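You operate a simulated robot arm through the tools that you are given. There is no shell and no other tool. Be economical: measure what you need, move in short steps, check, and stop when the job is done.

You are at the controls of a simulated two-armed robot. One attempt, no reset.

Task
Take the lid off the tin on the tool bench top and lay it down there.

It is judged by the outcome, as a careful person would: the job done as asked, and still so three seconds after it is handed in. It fails if anything else is knocked over, pushed out of place, dropped, spilled or broken. A push-on lid holds only when it is set on centred and level and pressed home; a screw cap is set on level and turned clockwise until tight.

Robot
Two 7-joint arms with two-finger grippers on one trunk, on a base that drives. Base frame: it is fixed to the floor where the robot stands at the start and does not move with it; the origin is under the middle of the robot, x ahead of it, y to its left, z up; the surface under the hand at the start is at about z = 0.78. Readings come in m, degrees, newtons and seconds.
The left shoulder is at the start at [0.025, 0.213, 1.131], the right one opposite. With the tool pointing down near the work surface each hand reaches from about 0.1 to 0.76 m from the robot's upright axis, wherever it stands, measured 20 degrees to its own side. Payload 2.2 kg a hand.
The TCP of each hand is the grasp point between the finger pads, 0.019 m short of the fingertips. In the tool frame z runs along the fingers and y along their closing line. The gripper opens to 0.116 m. The gripper's body begins 0.07 m behind the TCP.
Orientation is told as [roll, pitch, yaw] about the base's x, y, z axes, in that order, counted from this pose: with the fingers straight down and closing along the base's y, the tool's x points along the base's -x, its y along +y and its z along -z.

Tools
- The arms move only by the tool arm_command. It takes "left_series", "right_series" or both (then of equal length, played together; a hand with none holds still); each is a list that holds one entry, the list of rows, each a list of 7 numbers: the shift along the base's x, y, z in m, then the turn, a rotation vector about the base's x, y, z in degrees, then the opening in per cent of the stroke, from 0 (shut) to 100 (fully open). In form: [[[x, y, z, ax, ay, az, jaw], ...]]. A call has 1 to 8 rows; each row is the pose to reach, as a shift and turn from the pose commanded when the call began. A row lasts 0.2 s, in which the tool goes at most 0.05 m and 8.6 degrees; a call with a longer step from one row to the next is refused whole, and so is a gripper value outside its range. Where a pose cannot be reached the arm comes as near as it can. A force on the tool above 40 N (or 10 N above the force at the start of the call, whichever is more), or a blocked arm, ends the call early, and 0.2 s more pass. Each finger halts on what it meets, pressing with about 35 N; the grip force reading is that of the motor and also rises with nothing between the fingers. The clock runs only during rows and for 0.2 s after the last one: add rows that repeat a pose to give the fingers time. It gives the time, the measured TCP pose, the force on the tool (base axes), the opening and the grip force at its end, in the units of the frame above (readings bear some noise), with the torque about the TCP (base axes, N m) and any sound that the robot's microphone picked up.
- Cameras (640 x 400 px; columns grow to the right, rows downward): "scene" is now at [0.1224, -0.038, 1.298]; the picture's right is [-0.40, -0.92, -0.00], its down [-0.55, 0.24, -0.80] and it looks along [0.73, -0.32, -0.60] (base axes); focal length 290 px, centre (320, 200). "left" rides on the left gripper at [0.069, 0.015, -0.097] in its tool frame; the picture's right is [-0.21, 0.98, 0.00], its down [-0.76, -0.17, -0.63] and it looks along [-0.62, -0.14, 0.77] (tool axes); focal length 251 px, centre (320, 200). "right" rides on the right gripper at [0.069, -0.015, -0.096] in its tool frame; the picture's right is [0.21, 0.98, 0.00], its down [-0.76, 0.17, -0.63] and it looks along [-0.62, 0.14, 0.77] (tool axes); focal length 251 px, centre (320, 200). There is no depth. A picture from a camera that has moved, and an enlarged one, comes with that camera's place and axes in the base frame and with its lens.
- grab_frame(camera): a new picture of that camera. It takes no simulated time.
- move_column(by): slides the trunk up (or, below 0, down) by that many m; the arms and the scene camera ride with it, the base frame stays. It gives what a move gives, with no picture.
- drive_base(legs): drives the robot by 1 to 6 legs, each [ahead, left, turn to the left] in m, m and degrees, along the robot's own axes; the way and the turn of a leg run together, so that a leg with both is an arc; at most 1.5 m and 180 degrees a leg. The arms and the cameras ride along, it lands a little off, and it stops where it bumps. It gives what a move gives.
- turn_head(pan, tilt): turns the head with the scene camera to pan (to the left, within 80 degrees either way) and tilt (down, from -29 to 69), counted from straight ahead of the robot. It gives what a move gives.
- inspect(camera, box): a new picture of the part [left, top, right, bottom] of that camera's present view, enlarged. It takes no simulated time.
- sign_off(): hands the job in; it is judged then, once.

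Go step by step. Nothing tells you exact positions but the pictures and the camera data: compare them with the known pose of the tool, close in by small moves and look again before you grip or let go. The budget is 120 turns and 92 pictures, counting those below and the enlarged ones. Unless the task says otherwise, let go and move clear before handing in, and close with one line.

The tools are called after "Request:" as a command line: name --argument value ..., lists and objects as JSON in quotes. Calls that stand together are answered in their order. arm_command: Moves the arms, as the interface text tells. Its arguments: {"type":"object","properties":{"left_series":{"type":"array"},"right_series":{"type":"array"}},"required":[]} The other tools are called the same way: move_column (by) slides the trunk up or down; drive_base (legs) drives the base; turn_head (pan, tilt) turns the head that bears the scene camera; grab_frame (camera) takes a picture; inspect (camera, box) takes an enlarged picture of a part of a camera's view; sign_off () hands the job in.

At the start:

```text
t: 0.0
left_tcp_pos: [0.5365, 0.1042, 1.0681]
left_tcp_rot: [0.0, 0.1, 0.0]
left_wrist_force: [-0.5, -0.3, 0.4]
left_wrist_torque: [0.02, 0.0, -0.02]
left_finger_gap: 0.1158
left_grasp_force: 0.0
right_tcp_pos: [0.4925, -0.4573, 1.0961]
right_tcp_rot: [0.0, 0.1, 0.0]
right_wrist_force: [0.9, 0.1, -0.5]
right_wrist_torque: [0.01, -0.03, -0.01]
right_finger_gap: 0.1161
right_grasp_force: 0.0
trunk travel left (down, up): [-0.275, 0.215]
robot x, y, heading: [-0.0027, -0.0029, 0.1]
head pan, tilt: [-23.7, 36.9]
```

scene: 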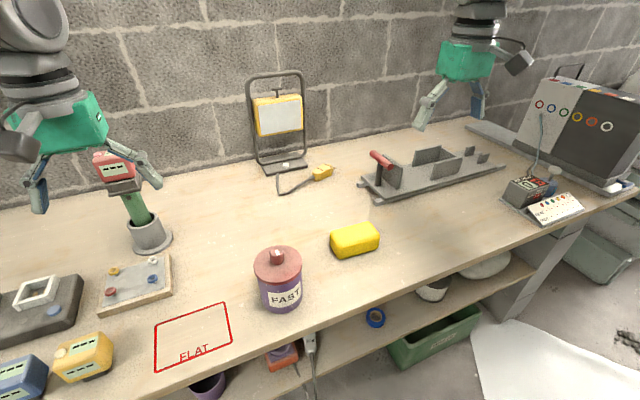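
right: 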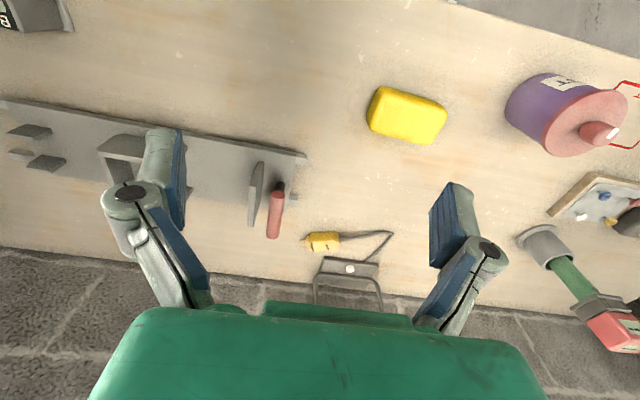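
left: 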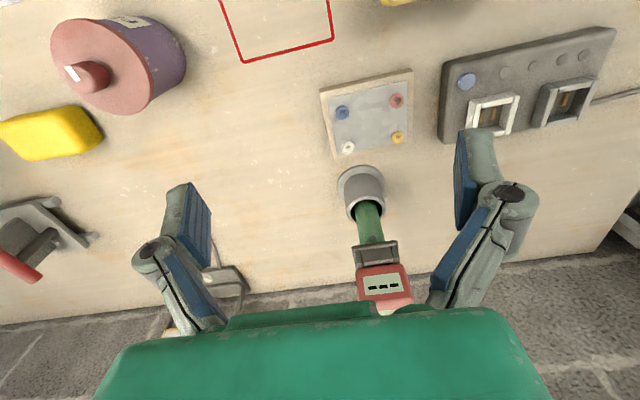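

The tin is the purple one with the red knobbed lid, at about [0.48, -0.11]. I'll look closer at it and at the surroundings.

Request:
inspect --camera "scene" --box '[220, 220, 340, 330]'

Request:
inspect --camera "right" --box '[480, 40, 640, 180]'

Request:
inspect --camera "left" --box '[20, 0, 220, 130]'

```text
3.64 times, centred on (280, 275) of scene
camera zoom: at [0.1224, -0.038, 1.298], right [-0.4, -0.92, 0.0], down [-0.55, 0.24, -0.8], along [0.73, -0.32, -0.6], focal length 1055 px, centre (466, -73)
```

zoom: 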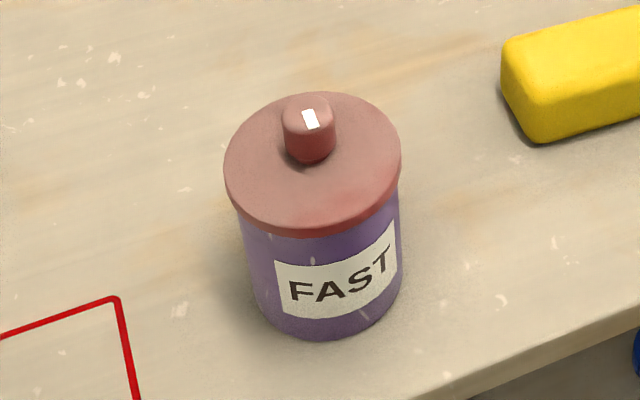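

```text
2.86 times, centred on (560, 110) of right
camera zoom: at [0.4231, -0.471, 1.1918], right [-0.21, 0.98, 0.0], down [0.76, 0.17, 0.63], along [0.62, 0.14, -0.78], focal length 718 px, centre (-366, 457)
```

zoom: 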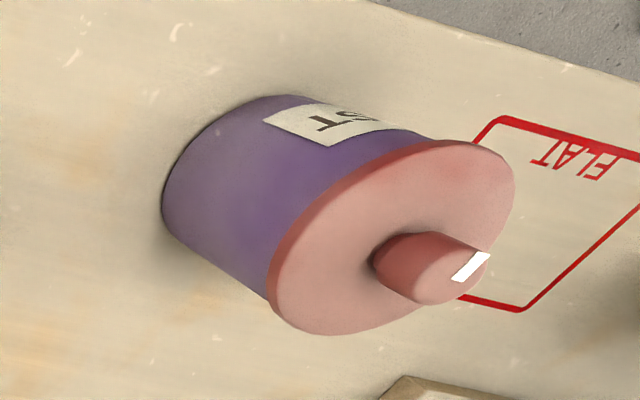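

```text
3.08 times, centred on (120, 65) of left
camera zoom: at [0.4668, 0.1188, 1.164], right [0.21, 0.98, 0.0], down [0.76, -0.17, 0.63], along [0.62, -0.14, -0.78], focal length 774 px, centre (935, 615)
```

zoom: 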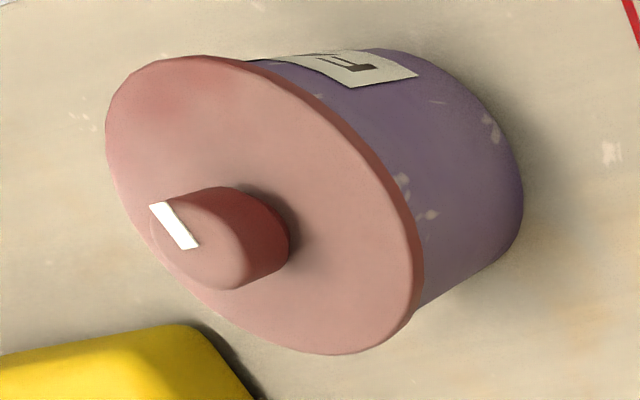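

The tin lid's knob top triangulates to about [0.480, -0.113, 0.911], with a lid of about 0.088 m. I'll bring the right hand above it and move the left hand aside.

Request:
arm_command --right_series '[[[0, 0.043, -0.01, 0, 0, 0, 100], [-0.003, 0.086, -0.02, 0, 0, 0, 90], [-0.005, 0.129, -0.03, 0, 0, 0, 80], [-0.007, 0.172, -0.04, 0, 0, 0, 70], [-0.009, 0.215, -0.05, 0, 0, 0, 60], [-0.011, 0.258, -0.06, 0, 0, 0, 60], [-0.0125, 0.301, -0.075, 0, 0, 0, 60], [-0.0125, 0.344, -0.096, 0, 0, 0, 60]]]' --left_series '[[[0, 0.02, 0.02, 0, 0, 0, 100], [0, 0.04, 0.04, 0, 0, 0, 100], [0, 0.06, 0.05, 0, 0, 0, 100], [0, 0.08, 0.05, 0, 0, 0, 100], [0, 0.1, 0.05, 0, 0, 0, 100], [0, 0.1, 0.05, 0, 0, 0, 100], [0, 0.1, 0.05, 0, 0, 0, 100], [0, 0.1, 0.05, 0, 0, 0, 100]]]'

Request:
grab_frame --camera "right"

Request:
grab_frame --camera "scene"

```text
t: 1.8
left_tcp_pos: [0.5336, 0.2092, 1.1188]
left_tcp_rot: [-0.3, 0.0, 0.0]
left_wrist_force: [0.4, 0.0, -0.2]
left_wrist_torque: [-0.01, 0.04, 0.03]
left_finger_gap: 0.1159
left_grasp_force: 0.1
right_tcp_pos: [0.4806, -0.1061, 1.0022]
right_tcp_rot: [-0.2, -0.2, -0.1]
right_wrist_force: [-0.3, -0.2, 0.5]
right_wrist_torque: [-0.03, -0.01, 0.02]
right_finger_gap: 0.0696
right_grasp_force: 0.1
trunk travel left (down, up): [-0.275, 0.215]
robot x, y, heading: [-0.0001, 0.0003, -0.0]
head pan, tilt: [-23.7, 36.9]
```

```text
85 pictures are left
camera right: at [0.4098, -0.1193, 1.0972], right [-0.21, 0.98, 0.0], down [0.76, 0.17, 0.63], along [0.62, 0.13, -0.77], focal length 251 px, centre (320, 200)
```

right: 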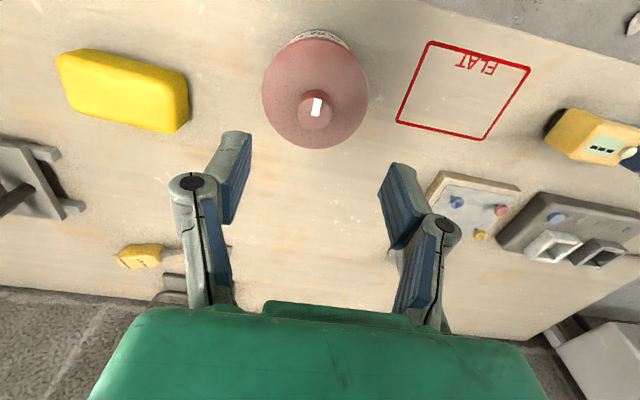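

```text
84 pictures are left
camera scene: at [0.1234, -0.0312, 1.2981], right [-0.4, -0.92, 0.0], down [-0.55, 0.24, -0.8], along [0.73, -0.32, -0.6], focal length 290 px, centre (320, 200)
```

scene: 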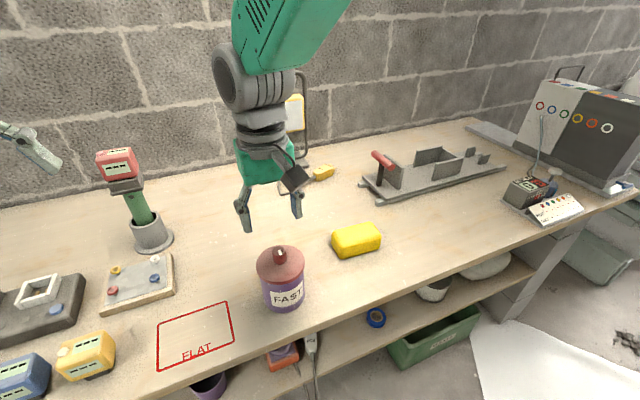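

The knob sits just under the hand at about [0.478, -0.110]. I'll go down partway and check again.

Request:
arm_command --right_series '[[[-0.001, -0.002, -0.02, 0, 0, 0, 55], [-0.001, -0.004, -0.045, 0, 0, 0, 50], [-0.001, -0.004, -0.06, 0, 0, 0, 50], [-0.001, -0.004, -0.06, 0, 0, 0, 50]]]'

Request:
grab_frame --camera "right"

Request:
inspect --camera "scene" --box '[220, 200, 340, 330]'

```text
t: 2.8
left_tcp_pos: [0.5325, 0.2081, 1.1201]
left_tcp_rot: [-0.2, -0.1, 0.0]
left_wrist_force: [-0.4, -0.1, 0.3]
left_wrist_torque: [0.0, 0.0, 0.03]
left_finger_gap: 0.1161
left_grasp_force: 0.1
right_tcp_pos: [0.4774, -0.1116, 0.9417]
right_tcp_rot: [-0.2, -0.2, 0.1]
right_wrist_force: [0.7, 0.1, 0.5]
right_wrist_torque: [0.0, -0.01, -0.01]
right_finger_gap: 0.058
right_grasp_force: 0.1
trunk travel left (down, up): [-0.275, 0.215]
robot x, y, heading: [0.0012, 0.0018, 0.0]
head pan, tilt: [-23.7, 36.9]
```

```text
83 pictures are left
camera right: at [0.4065, -0.1256, 1.0375], right [-0.21, 0.98, 0.0], down [0.76, 0.17, 0.63], along [0.62, 0.13, -0.77], focal length 251 px, centre (320, 200)
```

right: 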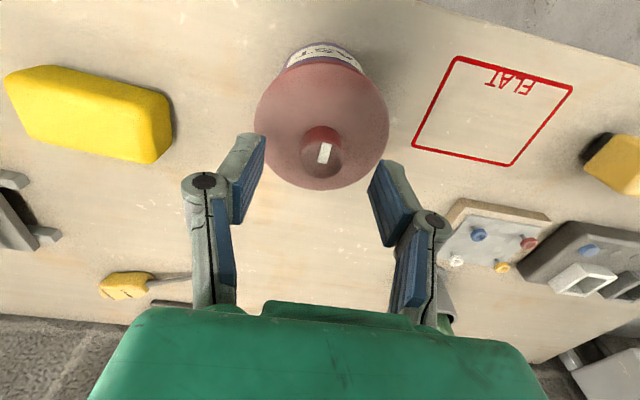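

```text
3.08 times, centred on (280, 265) of scene
camera zoom: at [0.1225, -0.0331, 1.2982], right [-0.4, -0.92, 0.0], down [-0.55, 0.24, -0.8], along [0.73, -0.32, -0.6], focal length 892 px, centre (443, 0)
```

zoom: 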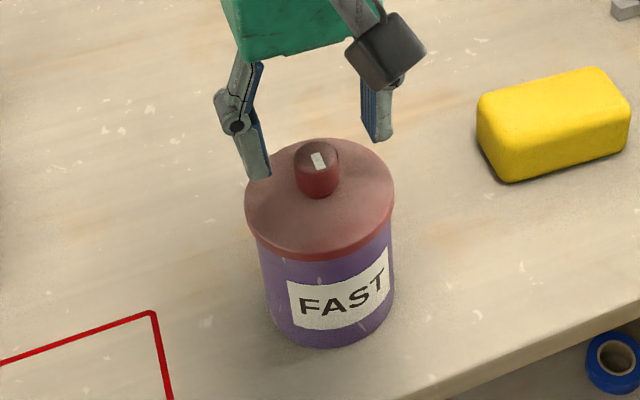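

Knob centred between the fingers; lid top is about z=0.893. I'll lower to TCP z≈0.917 and close on the knob.

Request:
arm_command --right_series '[[[0, 0.001, -0.012, 0, 0, 0, 50], [0, 0.001, -0.025, 0, 0, 0, 50], [0, 0.001, -0.025, 0, 0, 0, 50]]]'

Request:
inspect --camera "scene" --box '[220, 200, 340, 330]'

Request:
grab_frame --camera "right"

```text
t: 3.6
left_tcp_pos: [0.533, 0.2089, 1.1196]
left_tcp_rot: [-0.1, -0.1, 0.0]
left_wrist_force: [-0.3, 0.3, 0.7]
left_wrist_torque: [-0.02, 0.0, 0.01]
left_finger_gap: 0.116
left_grasp_force: 0.1
right_tcp_pos: [0.476, -0.112, 0.9174]
right_tcp_rot: [-0.3, -0.1, -0.1]
right_wrist_force: [-0.2, -0.4, -0.4]
right_wrist_torque: [0.02, 0.0, -0.03]
right_finger_gap: 0.0581
right_grasp_force: 0.0
trunk travel left (down, up): [-0.275, 0.215]
robot x, y, heading: [0.0004, 0.0013, 0.0]
head pan, tilt: [-23.7, 36.9]
```

```text
3.08 times, centred on (280, 265) of scene
camera zoom: at [0.1223, -0.0332, 1.2982], right [-0.4, -0.92, 0.0], down [-0.55, 0.24, -0.8], along [0.73, -0.32, -0.6], focal length 892 px, centre (443, 0)
```

zoom: 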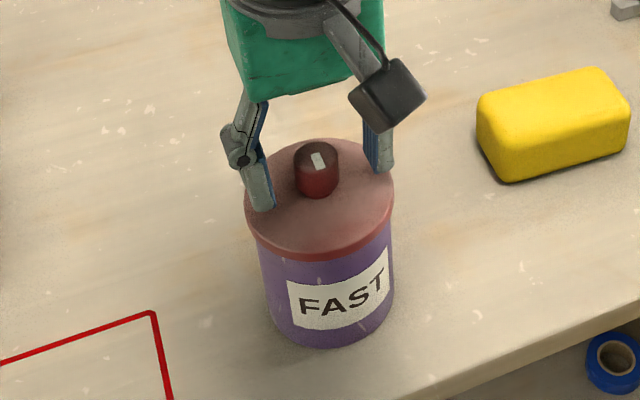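

```text
80 pictures are left
camera right: at [0.4054, -0.1253, 1.0128], right [-0.21, 0.98, 0.0], down [0.76, 0.17, 0.63], along [0.62, 0.13, -0.77], focal length 251 px, centre (320, 200)
```

right: 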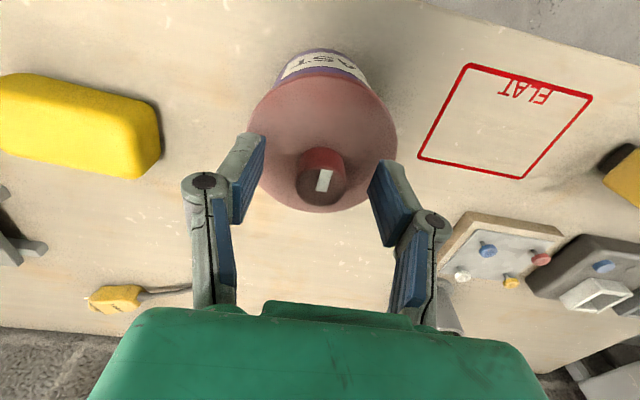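

Fingers straddle the knob with clearance above the lid. I'll close on it now.

Request:
arm_command --right_series '[[[0.001, 0.002, -0.001, 0, 0, 0, 40], [0.001, 0.002, -0.001, 0, 0, 0, 30], [0.001, 0.002, -0.001, 0, 0, 0, 20], [0.001, 0.002, -0.001, 0, 0, 0, 10], [0.001, 0.002, -0.001, 0, 0, 0, 0], [0.001, 0.002, -0.001, 0, 0, 0, 0]]]'

Request:
inspect --camera "scene" --box '[220, 200, 340, 330]'

```text
t: 5.0
left_tcp_pos: [0.5329, 0.2075, 1.1202]
left_tcp_rot: [-0.2, -0.1, 0.0]
left_wrist_force: [-0.1, -0.7, 1.6]
left_wrist_torque: [-0.02, 0.02, -0.03]
left_finger_gap: 0.1161
left_grasp_force: 0.1
right_tcp_pos: [0.4766, -0.11, 0.9165]
right_tcp_rot: [-0.2, 0.0, 0.0]
right_wrist_force: [0.7, -0.4, -0.3]
right_wrist_torque: [0.0, -0.03, -0.01]
right_finger_gap: 0.0251
right_grasp_force: 34.4
trunk travel left (down, up): [-0.275, 0.215]
robot x, y, heading: [0.0013, 0.0015, -0.1]
head pan, tilt: [-23.7, 36.9]
```

```text
3.08 times, centred on (280, 265) of scene
camera zoom: at [0.1227, -0.0335, 1.2981], right [-0.4, -0.92, 0.0], down [-0.55, 0.24, -0.8], along [0.73, -0.32, -0.6], focal length 892 px, centre (443, 0)
```

zoom: 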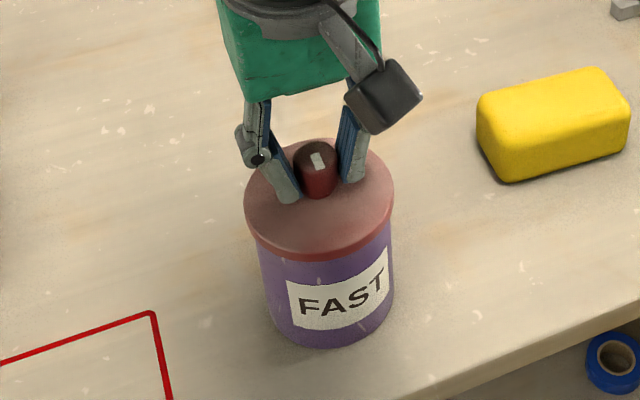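

The knob is gripped (gap 0.025, 34 N). I'll try a tiny lift of 4 mm to feel how the lid is held.

Request:
arm_command --right_series '[[[0, 0, 0.001, 0, 0, 0, 0], [0, 0, 0.002, 0, 0, 0, 0], [0, 0, 0.003, 0, 0, 0, 0], [0, 0, 0.004, 0, 0, 0, 0]]]'

Request:
inspect --camera "scene" --box '[220, 200, 340, 330]'

```text
t: 6.0
left_tcp_pos: [0.5337, 0.2081, 1.1195]
left_tcp_rot: [-0.2, -0.1, -0.1]
left_wrist_force: [1.5, -0.1, 0.3]
left_wrist_torque: [0.01, 0.01, -0.01]
left_finger_gap: 0.1162
left_grasp_force: 0.0
right_tcp_pos: [0.4766, -0.1103, 0.9213]
right_tcp_rot: [-0.2, -0.1, -0.1]
right_wrist_force: [-0.2, 0.1, 1.1]
right_wrist_torque: [-0.01, -0.01, -0.01]
right_finger_gap: 0.0252
right_grasp_force: 35.3
trunk travel left (down, up): [-0.275, 0.215]
robot x, y, heading: [-0.0025, 0.0005, 0.0]
head pan, tilt: [-23.7, 36.9]
heard: snap
```

```text
3.08 times, centred on (280, 265) of scene
camera zoom: at [0.1225, -0.0333, 1.2982], right [-0.4, -0.92, 0.0], down [-0.55, 0.24, -0.8], along [0.73, -0.32, -0.6], focal length 892 px, centre (443, 0)
```

zoom: 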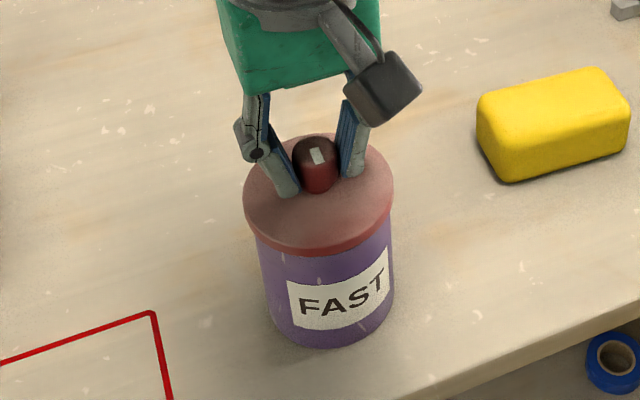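

A snap was heard and the lid has come up while the tin stayed. I'll lift straight up further.

Request:
arm_command --right_series '[[[0, 0, 0.01, 0, 0, 0, 0], [0, 0, 0.02, 0, 0, 0, 0], [0, 0, 0.035, 0, 0, 0, 0], [0, 0, 0.05, 0, 0, 0, 0], [0, 0, 0.065, 0, 0, 0, 0], [0, 0, 0.075, 0, 0, 0, 0], [0, 0, 0.075, 0, 0, 0, 0]]]'

Request:
grab_frame --camera "scene"

Request:
grab_frame --camera "left"

```text
t: 7.6
left_tcp_pos: [0.532, 0.2081, 1.1183]
left_tcp_rot: [-0.2, -0.1, 0.0]
left_wrist_force: [-0.2, 0.4, -0.8]
left_wrist_torque: [0.0, -0.03, 0.02]
left_finger_gap: 0.1159
left_grasp_force: 0.1
right_tcp_pos: [0.4774, -0.1097, 0.9959]
right_tcp_rot: [-0.2, -0.1, 0.0]
right_wrist_force: [0.1, 0.8, 0.9]
right_wrist_torque: [0.01, 0.03, 0.02]
right_finger_gap: 0.0248
right_grasp_force: 34.7
trunk travel left (down, up): [-0.275, 0.215]
robot x, y, heading: [-0.0034, -0.0027, 0.2]
head pan, tilt: [-23.7, 36.9]
```

```text
77 pictures are left
camera scene: at [0.1226, -0.0334, 1.2981], right [-0.4, -0.92, 0.0], down [-0.55, 0.24, -0.8], along [0.73, -0.32, -0.6], focal length 290 px, centre (320, 200)
```

scene: 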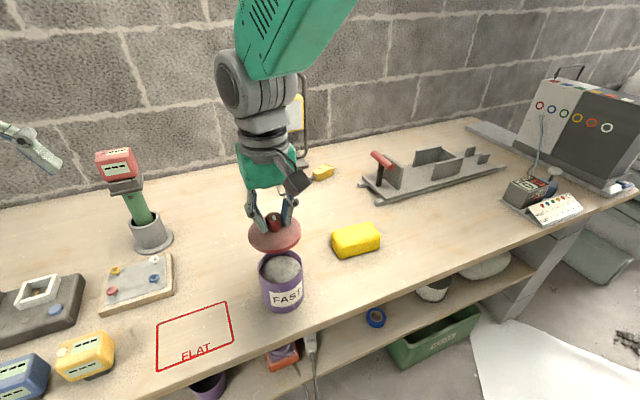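

```text
76 pictures are left
camera left: at [0.4631, 0.2222, 1.2153], right [0.21, 0.98, 0.0], down [0.76, -0.16, 0.63], along [0.62, -0.14, -0.77], focal length 251 px, centre (320, 200)
```

left: 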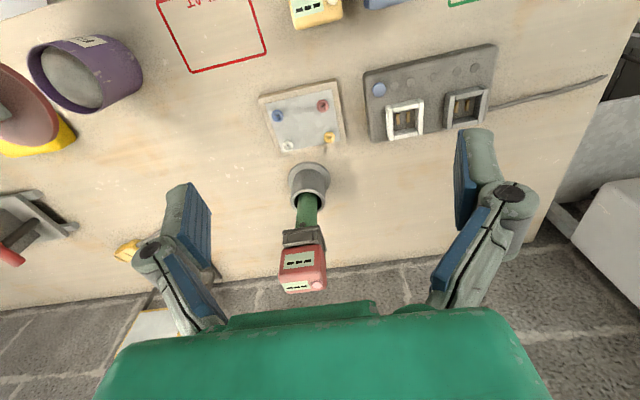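

The lid is off cleanly and the tin stands in place. I'll carry the lid to the free patch of bench at about [0.63, -0.04].

Request:
arm_command --right_series '[[[0.03, 0.014, 0.005, 0, 0, 0, 0], [0.06, 0.028, 0.005, 0, 0, 0, 0], [0.09, 0.042, 0.005, 0, 0, 0, 0], [0.12, 0.056, 0.005, 0, 0, 0, 0], [0.153, 0.07, 0, 0, 0, 0, 0], [0.153, 0.07, -0.03, 0, 0, 0, 0], [0.153, 0.07, -0.06, 0, 0, 0, 0], [0.153, 0.07, -0.1, 0, 0, 0, 0]]]'

Request:
grab_frame --camera "scene"

Request:
grab_frame --camera "left"

```text
t: 9.4
left_tcp_pos: [0.5346, 0.2074, 1.1178]
left_tcp_rot: [-0.1, 0.0, 0.0]
left_wrist_force: [0.5, -0.1, -0.5]
left_wrist_torque: [-0.03, 0.04, 0.0]
left_finger_gap: 0.1158
left_grasp_force: 0.0
right_tcp_pos: [0.6328, -0.0397, 0.8965]
right_tcp_rot: [-0.1, -0.1, 0.0]
right_wrist_force: [0.3, -0.6, 0.4]
right_wrist_torque: [0.05, 0.03, 0.03]
right_finger_gap: 0.0253
right_grasp_force: 34.9
trunk travel left (down, up): [-0.275, 0.215]
robot x, y, heading: [0.0044, -0.0029, -0.1]
head pan, tilt: [-23.7, 36.9]
```

```text
75 pictures are left
camera scene: at [0.1249, -0.033, 1.2979], right [-0.4, -0.92, 0.0], down [-0.56, 0.24, -0.8], along [0.73, -0.32, -0.61], focal length 290 px, centre (320, 200)
```

scene: 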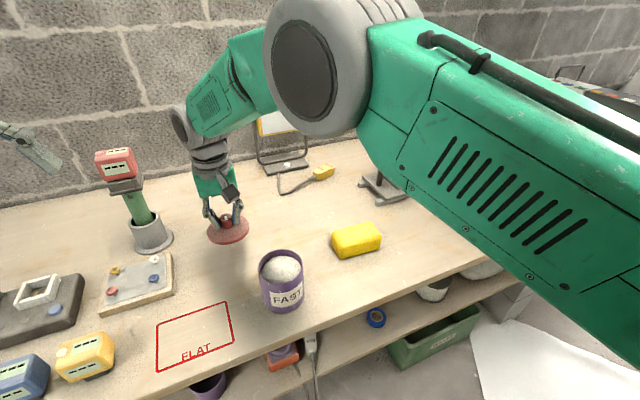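

```text
74 pictures are left
camera left: at [0.4641, 0.2224, 1.2147], right [0.22, 0.98, 0.0], down [0.76, -0.16, 0.63], along [0.62, -0.14, -0.77], focal length 251 px, centre (320, 200)
```

left: 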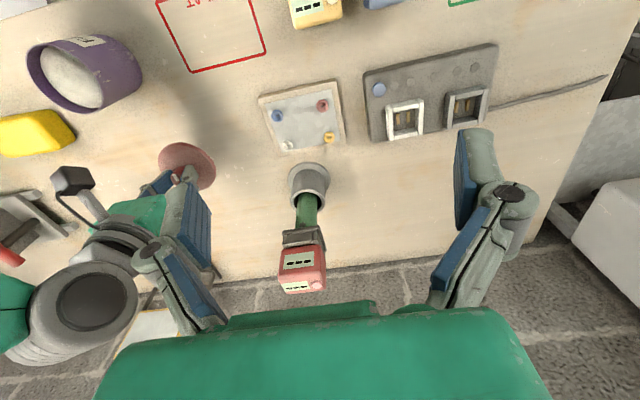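

The lid hangs over clear bench. I'll lower it to near contact, then slow down.

Request:
arm_command --right_series '[[[0, 0, -0.02, 0, 0, 0, 0], [0, 0, -0.04, 0, 0, 0, 0], [0, 0, -0.055, 0, 0, 0, 0], [0, 0, -0.063, 0, 0, 0, 0], [0, 0, -0.067, 0, 0, 0, 0], [0, 0, -0.07, 0, 0, 0, 0], [0, 0, -0.07, 0, 0, 0, 0]]]'

Request:
inspect --camera "scene" --box '[160, 170, 310, 300]'

```text
t: 11.0
left_tcp_pos: [0.5326, 0.2086, 1.1199]
left_tcp_rot: [-0.3, -0.1, 0.1]
left_wrist_force: [1.5, 0.5, 0.1]
left_wrist_torque: [-0.03, 0.0, -0.01]
left_finger_gap: 0.1158
left_grasp_force: 0.0
right_tcp_pos: [0.6291, -0.0399, 0.8261]
right_tcp_rot: [-0.2, -0.1, 0.1]
right_wrist_force: [0.5, -0.5, 0.1]
right_wrist_torque: [0.02, -0.01, -0.01]
right_finger_gap: 0.0252
right_grasp_force: 35.0
trunk travel left (down, up): [-0.275, 0.215]
robot x, y, heading: [0.0007, 0.0007, -0.1]
head pan, tilt: [-23.7, 36.9]
```

```text
3.08 times, centred on (235, 235) of scene
camera zoom: at [0.1234, -0.0328, 1.2981], right [-0.4, -0.92, 0.0], down [-0.55, 0.24, -0.8], along [0.73, -0.32, -0.6], focal length 892 px, centre (582, 92)
```

zoom: 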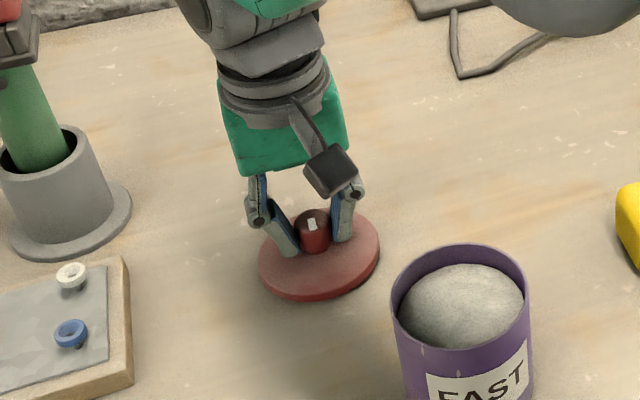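

No contact yet, but the lid is close. I'll lower in 1.5 mm steps until a push is felt.

Request:
arm_command --right_series '[[[0, 0, -0.0015, 0, 0, 0, 0], [0, 0, -0.003, 0, 0, 0, 0], [0, 0, -0.0045, 0, 0, 0, 0], [0, 0, -0.006, 0, 0, 0, 0], [0, 0, -0.0075, 0, 0, 0, 0], [0, 0, -0.009, 0, 0, 0, 0]]]'

Request:
inspect --camera "scene" --box '[160, 170, 310, 300]'

```text
t: 12.4
left_tcp_pos: [0.5324, 0.2087, 1.1212]
left_tcp_rot: [-0.2, -0.2, 0.0]
left_wrist_force: [-0.1, 0.2, 0.5]
left_wrist_torque: [0.02, 0.03, 0.0]
left_finger_gap: 0.1161
left_grasp_force: 0.1
right_tcp_pos: [0.6299, -0.0387, 0.8197]
right_tcp_rot: [-0.1, -0.4, -0.1]
right_wrist_force: [0.4, 0.1, 18.2]
right_wrist_torque: [-0.01, 0.29, 0.01]
right_finger_gap: 0.0251
right_grasp_force: 34.7
trunk travel left (down, up): [-0.275, 0.215]
robot x, y, heading: [-0.0017, 0.001, 0.2]
head pan, tilt: [-23.7, 36.9]
```

```text
3.08 times, centred on (235, 235) of scene
camera zoom: at [0.1204, -0.0325, 1.2987], right [-0.4, -0.92, 0.0], down [-0.55, 0.24, -0.8], along [0.73, -0.32, -0.6], focal length 892 px, centre (582, 92)
```

zoom: 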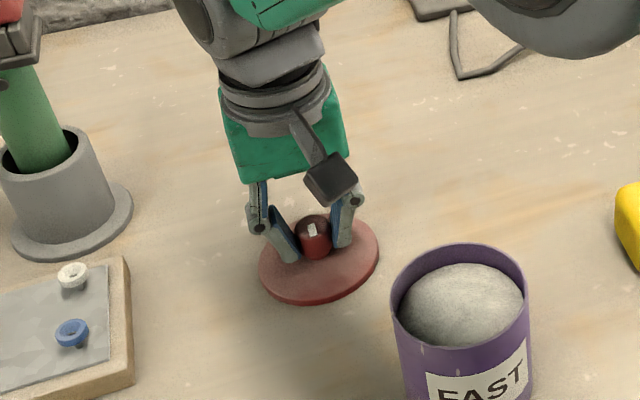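

The lid is on the bench (18 N push). I'll ease off the pressure, then open.

Request:
arm_command --right_series '[[[0, 0, 0.001, 0, 0, 0, 0], [0, 0, 0.0022, 0, 0, 0, 0], [0, 0, 0.0022, 0, 0, 0, 10], [0, 0, 0.0022, 0, 0, 0, 25], [0, 0, 0.0022, 0, 0, 0, 45], [0, 0, 0.0022, 0, 0, 0, 60], [0, 0, 0.0022, 0, 0, 0, 60]]]'

Request:
inspect --camera "scene" --box '[160, 170, 310, 300]'

```text
t: 14.0
left_tcp_pos: [0.5313, 0.2078, 1.1188]
left_tcp_rot: [-0.3, -0.1, 0.0]
left_wrist_force: [-0.2, -0.1, -1.1]
left_wrist_torque: [0.0, -0.02, 0.0]
left_finger_gap: 0.1159
left_grasp_force: 0.1
right_tcp_pos: [0.6306, -0.0392, 0.8208]
right_tcp_rot: [-0.1, -0.1, 0.0]
right_wrist_force: [0.2, -0.7, 0.1]
right_wrist_torque: [-0.05, 0.02, 0.02]
right_finger_gap: 0.0698
right_grasp_force: 0.1
trunk travel left (down, up): [-0.275, 0.215]
robot x, y, heading: [0.0011, 0.0001, 0.1]
head pan, tilt: [-23.7, 36.9]
```

```text
3.08 times, centred on (235, 235) of scene
camera zoom: at [0.1233, -0.0329, 1.2981], right [-0.4, -0.92, 0.0], down [-0.55, 0.24, -0.8], along [0.73, -0.32, -0.6], focal length 892 px, centre (582, 92)
```

zoom: 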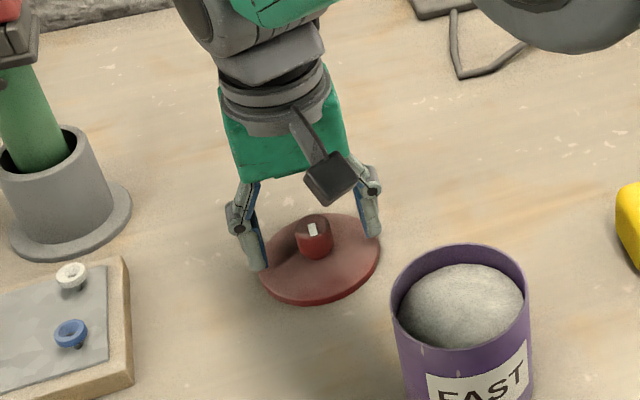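

The lid is released and lies flat. I'll raise the hand and draw it back high, clear of the tin.

Request:
arm_command --right_series '[[[0, 0, 0.03, 0, 0, 0, 60], [0, 0, 0.07, 0, 0, 0, 60], [0, 0, 0.115, 0, 0, 0, 60], [0, 0, 0.16, 0, 0, 0, 60], [0, 0, 0.2, 0, 0, 0, 60], [-0.02, -0.04, 0.22, 0, 0, 0, 60], [-0.04, -0.08, 0.23, 0, 0, 0, 60], [-0.06, -0.12, 0.24, 0, 0, 0, 60]]]'

Request:
grab_frame --camera "scene"

```text
t: 15.8
left_tcp_pos: [0.5323, 0.2055, 1.1213]
left_tcp_rot: [-0.1, -0.2, -0.1]
left_wrist_force: [-0.9, 0.2, 0.3]
left_wrist_torque: [0.0, -0.02, -0.01]
left_finger_gap: 0.116
left_grasp_force: 0.0
right_tcp_pos: [0.5661, -0.163, 1.0624]
right_tcp_rot: [0.0, -0.1, 0.1]
right_wrist_force: [-0.2, -1.0, -0.1]
right_wrist_torque: [0.0, -0.04, -0.01]
right_finger_gap: 0.0696
right_grasp_force: 0.0
trunk travel left (down, up): [-0.275, 0.215]
robot x, y, heading: [0.0009, -0.0028, 0.0]
head pan, tilt: [-23.7, 36.9]
```

```text
70 pictures are left
camera scene: at [0.1217, -0.0365, 1.2982], right [-0.4, -0.92, 0.0], down [-0.55, 0.24, -0.8], along [0.73, -0.32, -0.6], focal length 290 px, centre (320, 200)
```

scene: 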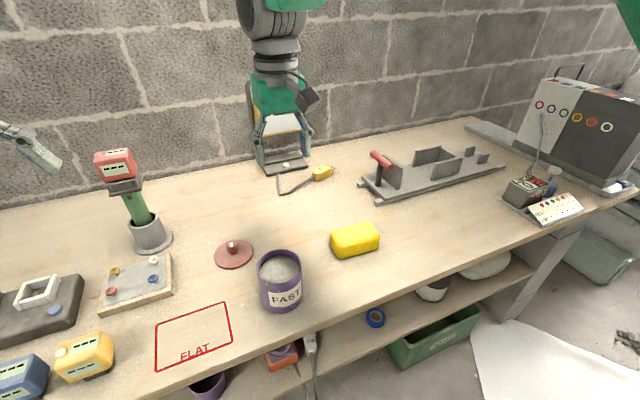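

The lid lies flat on the bench beside the tin. The tin and everything else are still in place, and both hands are clear.

Request:
sign_off

```text
The job is handed in.
```

The tin's lid is off and lying flat, knob up, on the bench top beside the tin. The tin stayed upright with its contents inside, and nothing else was moved.
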